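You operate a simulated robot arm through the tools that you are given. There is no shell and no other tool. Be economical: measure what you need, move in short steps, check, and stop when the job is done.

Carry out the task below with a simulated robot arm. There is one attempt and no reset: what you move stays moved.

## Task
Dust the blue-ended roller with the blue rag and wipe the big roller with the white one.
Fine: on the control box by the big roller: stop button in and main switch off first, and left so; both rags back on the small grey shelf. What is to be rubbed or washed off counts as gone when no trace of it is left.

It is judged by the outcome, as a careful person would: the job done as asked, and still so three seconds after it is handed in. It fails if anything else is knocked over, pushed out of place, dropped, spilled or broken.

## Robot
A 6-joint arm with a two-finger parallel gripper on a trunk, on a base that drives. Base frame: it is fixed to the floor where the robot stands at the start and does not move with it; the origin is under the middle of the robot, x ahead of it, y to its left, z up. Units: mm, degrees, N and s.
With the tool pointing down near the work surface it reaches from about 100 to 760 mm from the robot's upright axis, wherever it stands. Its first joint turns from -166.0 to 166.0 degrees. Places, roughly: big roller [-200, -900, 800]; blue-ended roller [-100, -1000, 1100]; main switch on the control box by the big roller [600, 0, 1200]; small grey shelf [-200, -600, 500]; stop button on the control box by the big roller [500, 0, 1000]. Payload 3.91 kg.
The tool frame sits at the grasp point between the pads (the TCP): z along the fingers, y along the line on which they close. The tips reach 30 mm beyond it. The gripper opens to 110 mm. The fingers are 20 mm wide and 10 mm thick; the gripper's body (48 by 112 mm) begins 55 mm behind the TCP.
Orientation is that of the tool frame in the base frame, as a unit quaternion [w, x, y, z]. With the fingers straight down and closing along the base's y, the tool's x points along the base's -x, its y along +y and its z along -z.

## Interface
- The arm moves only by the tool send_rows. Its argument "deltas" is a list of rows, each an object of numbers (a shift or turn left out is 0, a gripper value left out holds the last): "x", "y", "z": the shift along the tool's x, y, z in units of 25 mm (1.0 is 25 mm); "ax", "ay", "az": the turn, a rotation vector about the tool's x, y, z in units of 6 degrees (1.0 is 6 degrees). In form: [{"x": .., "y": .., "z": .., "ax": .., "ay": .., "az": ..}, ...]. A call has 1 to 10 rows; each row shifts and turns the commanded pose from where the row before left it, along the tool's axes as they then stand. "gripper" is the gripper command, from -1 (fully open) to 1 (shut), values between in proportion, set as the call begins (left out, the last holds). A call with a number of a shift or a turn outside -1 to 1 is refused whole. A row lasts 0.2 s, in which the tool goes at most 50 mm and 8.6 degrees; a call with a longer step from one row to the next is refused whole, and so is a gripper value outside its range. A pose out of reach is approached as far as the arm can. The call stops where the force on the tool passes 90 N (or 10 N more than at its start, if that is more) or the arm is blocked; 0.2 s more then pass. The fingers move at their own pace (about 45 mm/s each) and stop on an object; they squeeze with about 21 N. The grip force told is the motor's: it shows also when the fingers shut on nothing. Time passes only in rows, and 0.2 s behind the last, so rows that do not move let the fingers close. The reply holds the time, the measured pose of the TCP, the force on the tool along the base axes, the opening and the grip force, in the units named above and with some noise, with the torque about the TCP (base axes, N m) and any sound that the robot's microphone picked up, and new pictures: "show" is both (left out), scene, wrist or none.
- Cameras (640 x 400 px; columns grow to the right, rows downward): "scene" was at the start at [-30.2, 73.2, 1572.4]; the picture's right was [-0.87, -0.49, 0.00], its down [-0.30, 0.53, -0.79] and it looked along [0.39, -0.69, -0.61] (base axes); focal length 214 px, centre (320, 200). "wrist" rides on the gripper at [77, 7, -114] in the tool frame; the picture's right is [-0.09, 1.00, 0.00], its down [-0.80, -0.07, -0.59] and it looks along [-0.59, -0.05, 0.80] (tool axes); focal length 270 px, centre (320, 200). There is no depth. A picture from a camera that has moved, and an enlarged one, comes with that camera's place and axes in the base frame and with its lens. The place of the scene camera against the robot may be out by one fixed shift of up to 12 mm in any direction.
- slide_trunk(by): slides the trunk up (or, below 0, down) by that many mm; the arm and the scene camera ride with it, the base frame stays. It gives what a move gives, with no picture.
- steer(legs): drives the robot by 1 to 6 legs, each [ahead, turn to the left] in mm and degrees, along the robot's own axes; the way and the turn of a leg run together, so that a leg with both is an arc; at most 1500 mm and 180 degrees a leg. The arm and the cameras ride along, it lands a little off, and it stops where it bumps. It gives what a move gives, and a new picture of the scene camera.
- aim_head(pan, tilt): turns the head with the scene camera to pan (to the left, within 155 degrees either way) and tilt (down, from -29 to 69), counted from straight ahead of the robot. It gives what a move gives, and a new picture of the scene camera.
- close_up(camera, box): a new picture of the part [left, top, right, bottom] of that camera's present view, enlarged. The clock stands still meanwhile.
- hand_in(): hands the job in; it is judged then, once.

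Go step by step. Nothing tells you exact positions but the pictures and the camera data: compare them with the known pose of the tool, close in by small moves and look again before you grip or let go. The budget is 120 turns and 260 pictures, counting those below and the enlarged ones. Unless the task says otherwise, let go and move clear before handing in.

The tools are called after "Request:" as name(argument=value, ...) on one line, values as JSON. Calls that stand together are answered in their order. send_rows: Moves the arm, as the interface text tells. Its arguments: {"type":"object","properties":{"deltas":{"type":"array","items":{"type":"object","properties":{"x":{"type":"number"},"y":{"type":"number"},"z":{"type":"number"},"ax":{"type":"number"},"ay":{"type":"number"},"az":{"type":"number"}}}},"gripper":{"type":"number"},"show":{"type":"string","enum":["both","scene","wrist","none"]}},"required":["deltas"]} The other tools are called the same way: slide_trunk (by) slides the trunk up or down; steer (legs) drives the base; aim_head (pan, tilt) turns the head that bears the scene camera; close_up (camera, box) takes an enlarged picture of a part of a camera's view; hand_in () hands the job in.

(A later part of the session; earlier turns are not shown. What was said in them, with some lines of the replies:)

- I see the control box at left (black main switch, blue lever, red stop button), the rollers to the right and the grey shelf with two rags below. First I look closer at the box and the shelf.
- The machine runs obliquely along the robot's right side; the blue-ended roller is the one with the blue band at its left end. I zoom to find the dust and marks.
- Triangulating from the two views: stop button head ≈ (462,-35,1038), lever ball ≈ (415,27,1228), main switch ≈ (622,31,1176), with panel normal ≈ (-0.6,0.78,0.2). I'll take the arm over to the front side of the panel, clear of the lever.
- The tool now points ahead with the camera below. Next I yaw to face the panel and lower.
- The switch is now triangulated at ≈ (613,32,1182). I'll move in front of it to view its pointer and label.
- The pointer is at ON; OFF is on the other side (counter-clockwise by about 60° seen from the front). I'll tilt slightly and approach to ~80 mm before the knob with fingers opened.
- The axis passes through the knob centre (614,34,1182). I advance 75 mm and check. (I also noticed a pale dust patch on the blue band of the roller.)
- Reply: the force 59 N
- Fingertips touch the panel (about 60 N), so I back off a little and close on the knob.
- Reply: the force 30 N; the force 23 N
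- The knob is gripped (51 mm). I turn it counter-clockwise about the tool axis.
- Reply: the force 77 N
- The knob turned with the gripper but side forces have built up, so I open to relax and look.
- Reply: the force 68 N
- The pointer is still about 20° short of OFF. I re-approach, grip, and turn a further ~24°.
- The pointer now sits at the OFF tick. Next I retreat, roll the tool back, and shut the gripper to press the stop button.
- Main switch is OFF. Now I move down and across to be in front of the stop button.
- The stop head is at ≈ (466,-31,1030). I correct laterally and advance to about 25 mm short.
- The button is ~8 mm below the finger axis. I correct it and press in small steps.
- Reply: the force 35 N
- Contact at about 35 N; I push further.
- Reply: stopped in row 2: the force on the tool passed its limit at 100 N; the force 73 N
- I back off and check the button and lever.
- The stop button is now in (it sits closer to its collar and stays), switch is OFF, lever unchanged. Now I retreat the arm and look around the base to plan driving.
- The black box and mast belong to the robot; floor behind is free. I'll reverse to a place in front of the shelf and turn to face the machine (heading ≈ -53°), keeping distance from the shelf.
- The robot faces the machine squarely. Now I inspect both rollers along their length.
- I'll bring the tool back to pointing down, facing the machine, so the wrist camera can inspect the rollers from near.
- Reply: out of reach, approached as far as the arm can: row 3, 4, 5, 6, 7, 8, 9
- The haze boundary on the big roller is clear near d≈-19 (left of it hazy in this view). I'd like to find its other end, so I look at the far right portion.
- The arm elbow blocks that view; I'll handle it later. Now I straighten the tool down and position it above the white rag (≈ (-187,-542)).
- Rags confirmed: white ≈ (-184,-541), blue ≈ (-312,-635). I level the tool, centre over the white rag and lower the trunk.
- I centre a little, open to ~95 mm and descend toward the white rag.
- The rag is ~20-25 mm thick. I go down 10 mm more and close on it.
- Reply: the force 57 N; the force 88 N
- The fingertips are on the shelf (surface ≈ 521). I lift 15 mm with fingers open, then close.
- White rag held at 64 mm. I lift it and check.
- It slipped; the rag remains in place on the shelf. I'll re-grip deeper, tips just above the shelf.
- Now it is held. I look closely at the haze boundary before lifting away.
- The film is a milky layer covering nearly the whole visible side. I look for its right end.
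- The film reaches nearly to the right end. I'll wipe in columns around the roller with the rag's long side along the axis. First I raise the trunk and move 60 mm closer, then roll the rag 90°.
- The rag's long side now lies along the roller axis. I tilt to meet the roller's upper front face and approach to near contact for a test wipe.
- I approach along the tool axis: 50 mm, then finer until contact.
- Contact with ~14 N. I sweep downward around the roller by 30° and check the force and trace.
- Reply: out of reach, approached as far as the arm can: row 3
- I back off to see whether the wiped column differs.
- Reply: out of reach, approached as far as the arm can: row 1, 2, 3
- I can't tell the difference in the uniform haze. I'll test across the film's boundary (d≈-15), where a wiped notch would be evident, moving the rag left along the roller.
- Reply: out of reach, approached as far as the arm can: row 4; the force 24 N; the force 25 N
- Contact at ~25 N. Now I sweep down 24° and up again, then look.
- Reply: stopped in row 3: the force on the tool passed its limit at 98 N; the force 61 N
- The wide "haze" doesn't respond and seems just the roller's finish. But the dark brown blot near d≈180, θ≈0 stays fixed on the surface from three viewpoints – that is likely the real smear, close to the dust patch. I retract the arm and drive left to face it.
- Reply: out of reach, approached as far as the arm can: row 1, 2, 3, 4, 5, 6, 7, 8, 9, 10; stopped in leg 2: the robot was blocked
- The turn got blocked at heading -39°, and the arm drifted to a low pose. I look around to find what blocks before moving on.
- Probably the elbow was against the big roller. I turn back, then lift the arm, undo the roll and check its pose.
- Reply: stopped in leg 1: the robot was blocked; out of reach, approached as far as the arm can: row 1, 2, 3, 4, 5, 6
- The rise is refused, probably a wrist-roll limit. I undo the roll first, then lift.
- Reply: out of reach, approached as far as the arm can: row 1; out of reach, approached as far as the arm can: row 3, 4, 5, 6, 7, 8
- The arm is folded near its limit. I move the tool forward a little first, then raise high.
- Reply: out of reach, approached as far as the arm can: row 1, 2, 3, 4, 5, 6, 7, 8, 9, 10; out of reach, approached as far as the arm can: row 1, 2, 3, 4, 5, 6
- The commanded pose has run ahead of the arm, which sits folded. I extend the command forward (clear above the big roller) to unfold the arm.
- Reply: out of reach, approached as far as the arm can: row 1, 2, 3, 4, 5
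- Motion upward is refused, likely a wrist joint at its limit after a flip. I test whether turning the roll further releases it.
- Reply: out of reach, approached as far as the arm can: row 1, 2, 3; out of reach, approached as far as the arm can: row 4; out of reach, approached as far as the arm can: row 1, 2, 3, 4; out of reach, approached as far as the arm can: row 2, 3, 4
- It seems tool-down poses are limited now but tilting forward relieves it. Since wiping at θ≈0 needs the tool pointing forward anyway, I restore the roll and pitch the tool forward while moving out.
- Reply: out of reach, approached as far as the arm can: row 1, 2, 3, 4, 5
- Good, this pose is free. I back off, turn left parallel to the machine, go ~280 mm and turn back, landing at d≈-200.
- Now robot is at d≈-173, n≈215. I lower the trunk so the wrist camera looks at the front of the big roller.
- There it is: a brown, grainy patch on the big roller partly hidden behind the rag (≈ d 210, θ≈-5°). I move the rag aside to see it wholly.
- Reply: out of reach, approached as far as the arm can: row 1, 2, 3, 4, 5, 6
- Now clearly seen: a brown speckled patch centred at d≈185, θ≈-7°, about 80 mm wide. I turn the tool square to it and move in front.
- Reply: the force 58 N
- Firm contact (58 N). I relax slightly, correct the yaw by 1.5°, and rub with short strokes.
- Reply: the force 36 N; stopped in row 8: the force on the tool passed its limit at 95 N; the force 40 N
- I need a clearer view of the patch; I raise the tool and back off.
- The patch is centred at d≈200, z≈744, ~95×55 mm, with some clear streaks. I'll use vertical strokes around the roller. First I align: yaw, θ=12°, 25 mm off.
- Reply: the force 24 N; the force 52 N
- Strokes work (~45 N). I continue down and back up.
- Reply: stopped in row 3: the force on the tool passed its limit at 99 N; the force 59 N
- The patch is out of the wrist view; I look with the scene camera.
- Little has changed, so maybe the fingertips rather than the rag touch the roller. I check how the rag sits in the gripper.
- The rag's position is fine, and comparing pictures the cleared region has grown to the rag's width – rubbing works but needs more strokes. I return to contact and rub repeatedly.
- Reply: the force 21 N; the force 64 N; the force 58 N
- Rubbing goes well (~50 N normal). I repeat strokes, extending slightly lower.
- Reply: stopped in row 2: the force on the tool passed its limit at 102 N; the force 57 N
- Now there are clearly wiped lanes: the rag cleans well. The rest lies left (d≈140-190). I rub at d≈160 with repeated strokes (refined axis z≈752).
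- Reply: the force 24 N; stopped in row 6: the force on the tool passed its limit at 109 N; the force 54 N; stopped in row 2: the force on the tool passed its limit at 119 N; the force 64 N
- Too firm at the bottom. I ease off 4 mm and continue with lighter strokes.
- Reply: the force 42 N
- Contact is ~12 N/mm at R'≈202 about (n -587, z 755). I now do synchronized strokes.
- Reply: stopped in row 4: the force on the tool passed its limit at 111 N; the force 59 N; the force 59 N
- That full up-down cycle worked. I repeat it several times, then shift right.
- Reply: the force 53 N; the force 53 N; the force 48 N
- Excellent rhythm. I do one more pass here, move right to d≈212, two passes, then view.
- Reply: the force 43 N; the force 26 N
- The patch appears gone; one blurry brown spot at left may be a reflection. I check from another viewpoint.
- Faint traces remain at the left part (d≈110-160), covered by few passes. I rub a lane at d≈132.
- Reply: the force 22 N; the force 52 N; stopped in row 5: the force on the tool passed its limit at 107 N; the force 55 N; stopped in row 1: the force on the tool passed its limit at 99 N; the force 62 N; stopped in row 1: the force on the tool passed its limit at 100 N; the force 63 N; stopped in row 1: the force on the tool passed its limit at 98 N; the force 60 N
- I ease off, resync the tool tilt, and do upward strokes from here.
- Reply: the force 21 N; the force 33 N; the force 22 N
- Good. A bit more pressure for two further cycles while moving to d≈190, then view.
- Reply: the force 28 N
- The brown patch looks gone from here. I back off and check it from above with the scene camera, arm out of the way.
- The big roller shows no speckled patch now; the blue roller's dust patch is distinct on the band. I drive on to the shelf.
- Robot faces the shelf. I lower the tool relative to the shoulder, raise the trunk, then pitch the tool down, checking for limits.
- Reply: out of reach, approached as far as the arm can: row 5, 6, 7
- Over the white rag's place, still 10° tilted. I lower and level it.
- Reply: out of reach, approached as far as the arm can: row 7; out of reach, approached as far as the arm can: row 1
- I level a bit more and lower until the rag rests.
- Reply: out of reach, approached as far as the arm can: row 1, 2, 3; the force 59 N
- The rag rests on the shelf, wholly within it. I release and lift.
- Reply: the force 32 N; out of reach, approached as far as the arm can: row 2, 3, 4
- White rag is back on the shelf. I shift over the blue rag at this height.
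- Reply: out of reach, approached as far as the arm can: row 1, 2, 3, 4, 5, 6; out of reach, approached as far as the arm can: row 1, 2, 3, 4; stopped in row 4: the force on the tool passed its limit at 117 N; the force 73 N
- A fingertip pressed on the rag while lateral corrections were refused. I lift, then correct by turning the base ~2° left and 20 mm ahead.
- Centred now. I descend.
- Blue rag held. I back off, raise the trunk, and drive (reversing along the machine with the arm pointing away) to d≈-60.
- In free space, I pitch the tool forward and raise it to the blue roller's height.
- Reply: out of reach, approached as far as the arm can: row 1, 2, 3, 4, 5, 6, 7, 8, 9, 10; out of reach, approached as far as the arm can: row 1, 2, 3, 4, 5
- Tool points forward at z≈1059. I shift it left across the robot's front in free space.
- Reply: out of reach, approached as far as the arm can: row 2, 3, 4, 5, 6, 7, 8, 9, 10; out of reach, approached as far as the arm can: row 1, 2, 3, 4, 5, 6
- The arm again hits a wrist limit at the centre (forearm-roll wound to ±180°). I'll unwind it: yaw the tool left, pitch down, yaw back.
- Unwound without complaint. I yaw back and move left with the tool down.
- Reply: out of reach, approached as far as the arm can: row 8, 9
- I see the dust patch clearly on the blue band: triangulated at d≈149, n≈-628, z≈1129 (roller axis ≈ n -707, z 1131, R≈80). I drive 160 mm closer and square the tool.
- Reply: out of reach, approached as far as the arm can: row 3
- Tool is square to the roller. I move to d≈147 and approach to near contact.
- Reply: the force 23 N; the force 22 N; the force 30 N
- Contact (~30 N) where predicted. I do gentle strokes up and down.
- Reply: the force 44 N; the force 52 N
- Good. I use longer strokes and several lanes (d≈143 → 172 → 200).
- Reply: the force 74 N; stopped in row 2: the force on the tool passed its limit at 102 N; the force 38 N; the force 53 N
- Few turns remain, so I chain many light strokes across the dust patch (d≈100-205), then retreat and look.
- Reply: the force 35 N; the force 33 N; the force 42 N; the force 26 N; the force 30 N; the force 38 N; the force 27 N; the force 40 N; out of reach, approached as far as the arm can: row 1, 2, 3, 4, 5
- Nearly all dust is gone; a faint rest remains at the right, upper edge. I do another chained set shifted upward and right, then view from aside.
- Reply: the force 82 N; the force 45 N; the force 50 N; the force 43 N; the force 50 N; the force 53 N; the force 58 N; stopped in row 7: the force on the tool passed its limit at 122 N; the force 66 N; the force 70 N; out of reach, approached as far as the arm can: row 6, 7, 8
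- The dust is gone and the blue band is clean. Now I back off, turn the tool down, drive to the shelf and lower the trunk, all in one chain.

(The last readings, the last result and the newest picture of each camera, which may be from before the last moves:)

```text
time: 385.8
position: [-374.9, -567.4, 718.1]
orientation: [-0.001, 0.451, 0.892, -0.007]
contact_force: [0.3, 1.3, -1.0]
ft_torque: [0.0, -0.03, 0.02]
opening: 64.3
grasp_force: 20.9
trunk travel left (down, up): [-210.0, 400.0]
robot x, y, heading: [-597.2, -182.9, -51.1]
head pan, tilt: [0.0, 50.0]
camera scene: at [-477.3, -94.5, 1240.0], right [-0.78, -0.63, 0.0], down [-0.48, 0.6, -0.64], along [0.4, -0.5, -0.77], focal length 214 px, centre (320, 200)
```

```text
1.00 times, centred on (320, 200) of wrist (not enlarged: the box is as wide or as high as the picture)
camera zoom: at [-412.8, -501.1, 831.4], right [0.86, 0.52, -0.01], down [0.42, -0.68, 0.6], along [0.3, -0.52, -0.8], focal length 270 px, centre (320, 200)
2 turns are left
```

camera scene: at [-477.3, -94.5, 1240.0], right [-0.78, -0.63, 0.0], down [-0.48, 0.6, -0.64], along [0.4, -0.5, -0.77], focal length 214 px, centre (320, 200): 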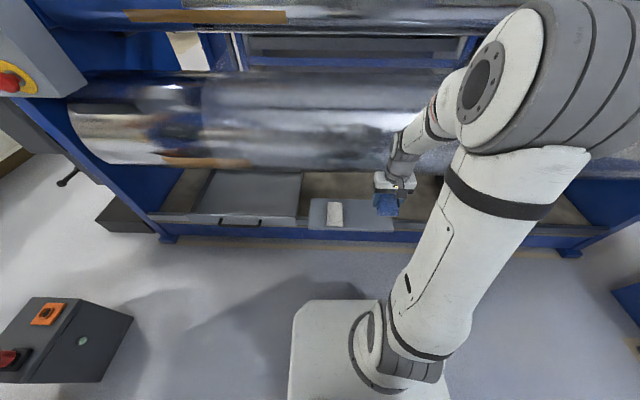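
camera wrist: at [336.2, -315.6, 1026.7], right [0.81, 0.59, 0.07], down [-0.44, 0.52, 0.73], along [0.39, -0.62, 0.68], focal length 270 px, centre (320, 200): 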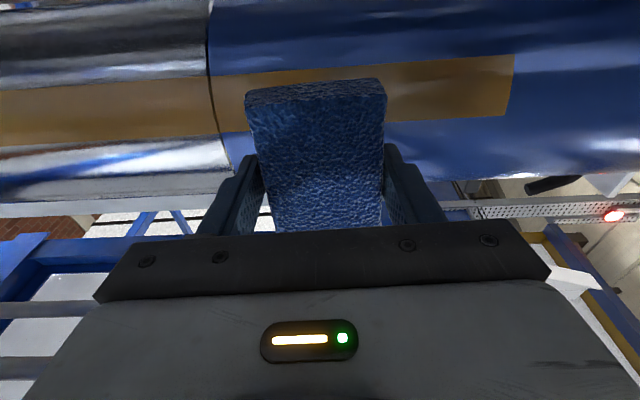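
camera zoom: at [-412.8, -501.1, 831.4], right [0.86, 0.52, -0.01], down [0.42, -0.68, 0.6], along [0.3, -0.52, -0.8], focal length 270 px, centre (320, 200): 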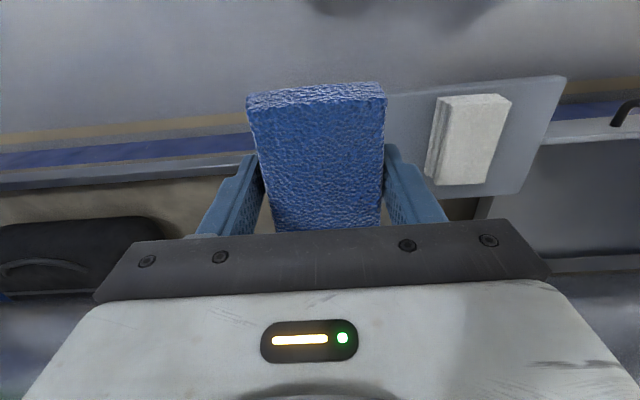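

Everything was reachable: the rag is above the shelf (d≈-640, n≈-230). I move it over its place, lower to contact, release and lift.

Request:
send_rows(deltas=[{"x": -0.58, "y": 0.16, "z": 0.8}, {"x": -0.58, "y": 0.16, "z": 0.8}, {"x": -0.58, "y": 0.16, "z": 0.8}, {"x": -0.58, "y": 0.16, "z": 0.8}, {"x": -0.58, "y": 0.16, "z": 0.8}], show="none")

Request:
send_rows(deltas=[{"z": 0.8}, {"z": 0.6}, {"z": 0.4}, {"z": 0.2}, {"z": 0.2}, {"z": 0.2}], show="none")

Request:
send_rows(deltas=[{"z": 0.1}, {"z": 0.08}, {"z": 0.08}], show="wrist")

Request:
send_rows(deltas=[{"z": -0.08}, {}, {}, {}], gripper=-0.65, show="none")

Request:
send_rows(deltas=[{"z": -0.2}, {"z": -0.4}, {"z": -0.6}, {"z": -0.8}, {"z": -0.8}, {"z": -0.8, "x": 0.6}, {"z": -0.8, "x": 0.8}, {"z": -0.5, "x": 0.8}], show="both")

Request:
close_up(camera="scene", box=[40, 50, 440, 260])

```text
time: 386.9
position: [-313.1, -618.9, 618.2]
orientation: [-0.002, 0.452, 0.892, -0.008]
contact_force: [0.4, 0.2, -0.7]
ft_torque: [-0.03, -0.02, 0.0]
opening: 64.4
grasp_force: 21.3
trunk travel left (down, up): [-210.0, 400.0]
robot x, y, heading: [-598.4, -187.3, -51.4]
head pan, tilt: [0.0, 50.0]
```

```text
time: 388.4
position: [-316.2, -617.9, 559.7]
orientation: [-0.002, 0.452, 0.892, -0.007]
contact_force: [-0.5, 0.6, -0.6]
ft_torque: [0.01, 0.01, 0.01]
opening: 64.3
grasp_force: 20.3
trunk travel left (down, up): [-210.0, 400.0]
robot x, y, heading: [-599.3, -189.4, -51.1]
head pan, tilt: [0.0, 50.0]
```

```text
time: 389.1
position: [-316.2, -616.9, 552.8]
orientation: [-0.002, 0.452, 0.892, -0.007]
contact_force: [-0.3, -0.3, 0.0]
ft_torque: [0.0, 0.02, 0.02]
opening: 64.3
grasp_force: 20.7
trunk travel left (down, up): [-210.0, 400.0]
robot x, y, heading: [-601.2, -182.0, -51.2]
head pan, tilt: [0.0, 50.0]
camera wrist: at [-355.5, -550.3, 665.5], right [0.86, 0.52, -0.01], down [0.42, -0.68, 0.6], along [0.3, -0.52, -0.8], focal length 270 px, centre (320, 200)
```

wrist: 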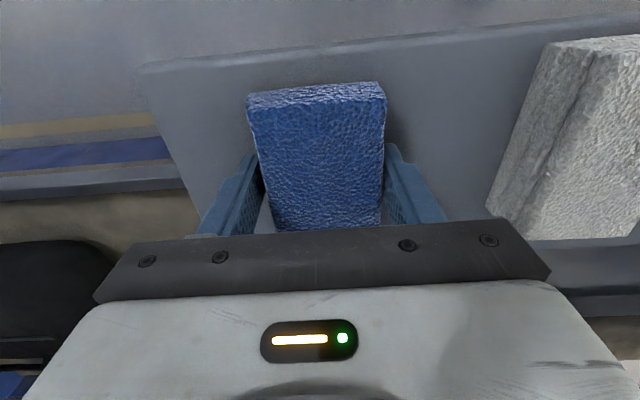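

```text
time: 390.1
position: [-316.8, -617.0, 555.2]
orientation: [-0.001, 0.452, 0.892, -0.008]
contact_force: [0.1, -0.1, 0.3]
ft_torque: [-0.02, 0.01, -0.01]
opening: 91.0
grasp_force: 0.0
trunk travel left (down, up): [-210.0, 400.0]
robot x, y, heading: [-597.2, -186.4, -51.5]
head pan, tilt: [0.0, 50.0]
```

```text
time: 391.9
position: [-349.1, -569.8, 675.3]
orientation: [-0.001, 0.452, 0.892, -0.007]
contact_force: [0.0, 0.0, -0.2]
ft_torque: [-0.01, 0.02, 0.02]
opening: 90.8
grasp_force: 0.1
trunk travel left (down, up): [-210.0, 400.0]
robot x, y, heading: [-599.4, -185.6, -51.2]
head pan, tilt: [0.0, 50.0]
camera scene: at [-477.3, -94.7, 1240.0], right [-0.78, -0.63, 0.0], down [-0.48, 0.6, -0.64], along [0.4, -0.5, -0.77], focal length 214 px, centre (320, 200)
camera wrist: at [-387.9, -503.9, 788.2], right [0.86, 0.52, -0.01], down [0.42, -0.68, 0.6], along [0.3, -0.52, -0.8], focal length 270 px, centre (320, 200)
```

scene: 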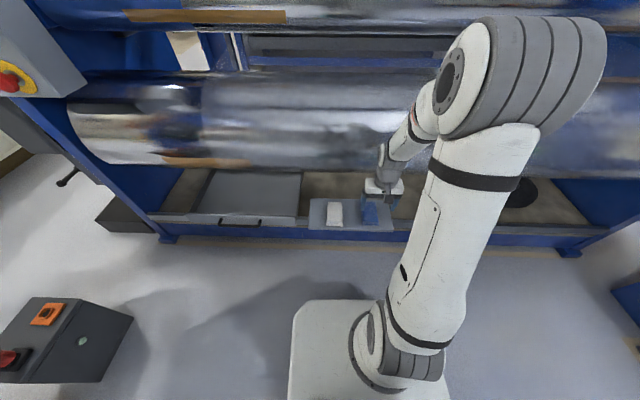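
wrist: 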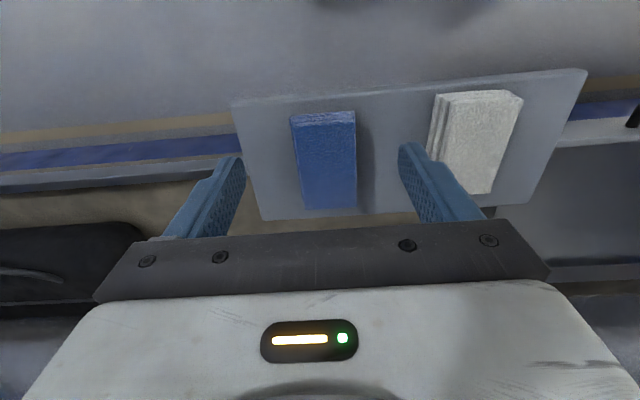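

```text
1.60 times, centred on (240, 155) of scene
camera zoom: at [-477.3, -94.7, 1240.0], right [-0.78, -0.63, 0.0], down [-0.48, 0.6, -0.64], along [0.4, -0.5, -0.77], focal length 343 px, centre (448, 272)
1 turns are left
```

zoom: 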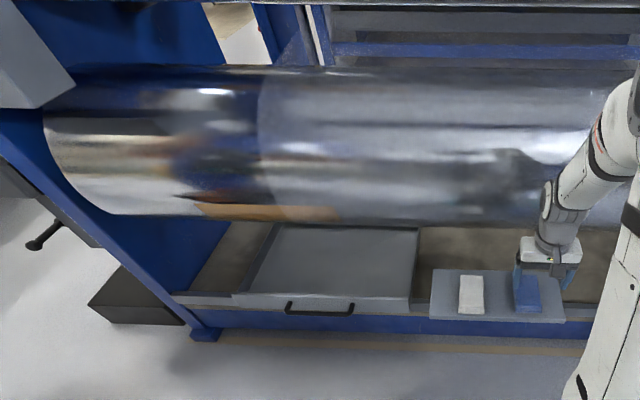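

Both rags lie on the grey shelf and the gripper is clear. The stop button is in, the main switch is off, and I see no trace left on either roller. I hand the job in.

Request:
hand_in()

```text
The job is handed in.
```

I handed the job in with both rollers wiped; no trace shows in my last pictures of either.

- **Control box:** I pressed the stop button in and turned the main switch off before anything else, and left both that way.
- **Big roller:** I rubbed off the brown patch near its left end with the white rag. A milky haze covers much of the rest of this roller. It did not change when I rubbed it, so I took it for the roller's finish and left it.
- **Blue-ended roller:** I rubbed off the dust patch on the blue band with the blue rag.
- **Rags:** Both are back on the small grey shelf, near where they started.

While I was driving, the robot was blocked twice in mid-turn, perhaps by its elbow against the big roller. I saw no damage from it.
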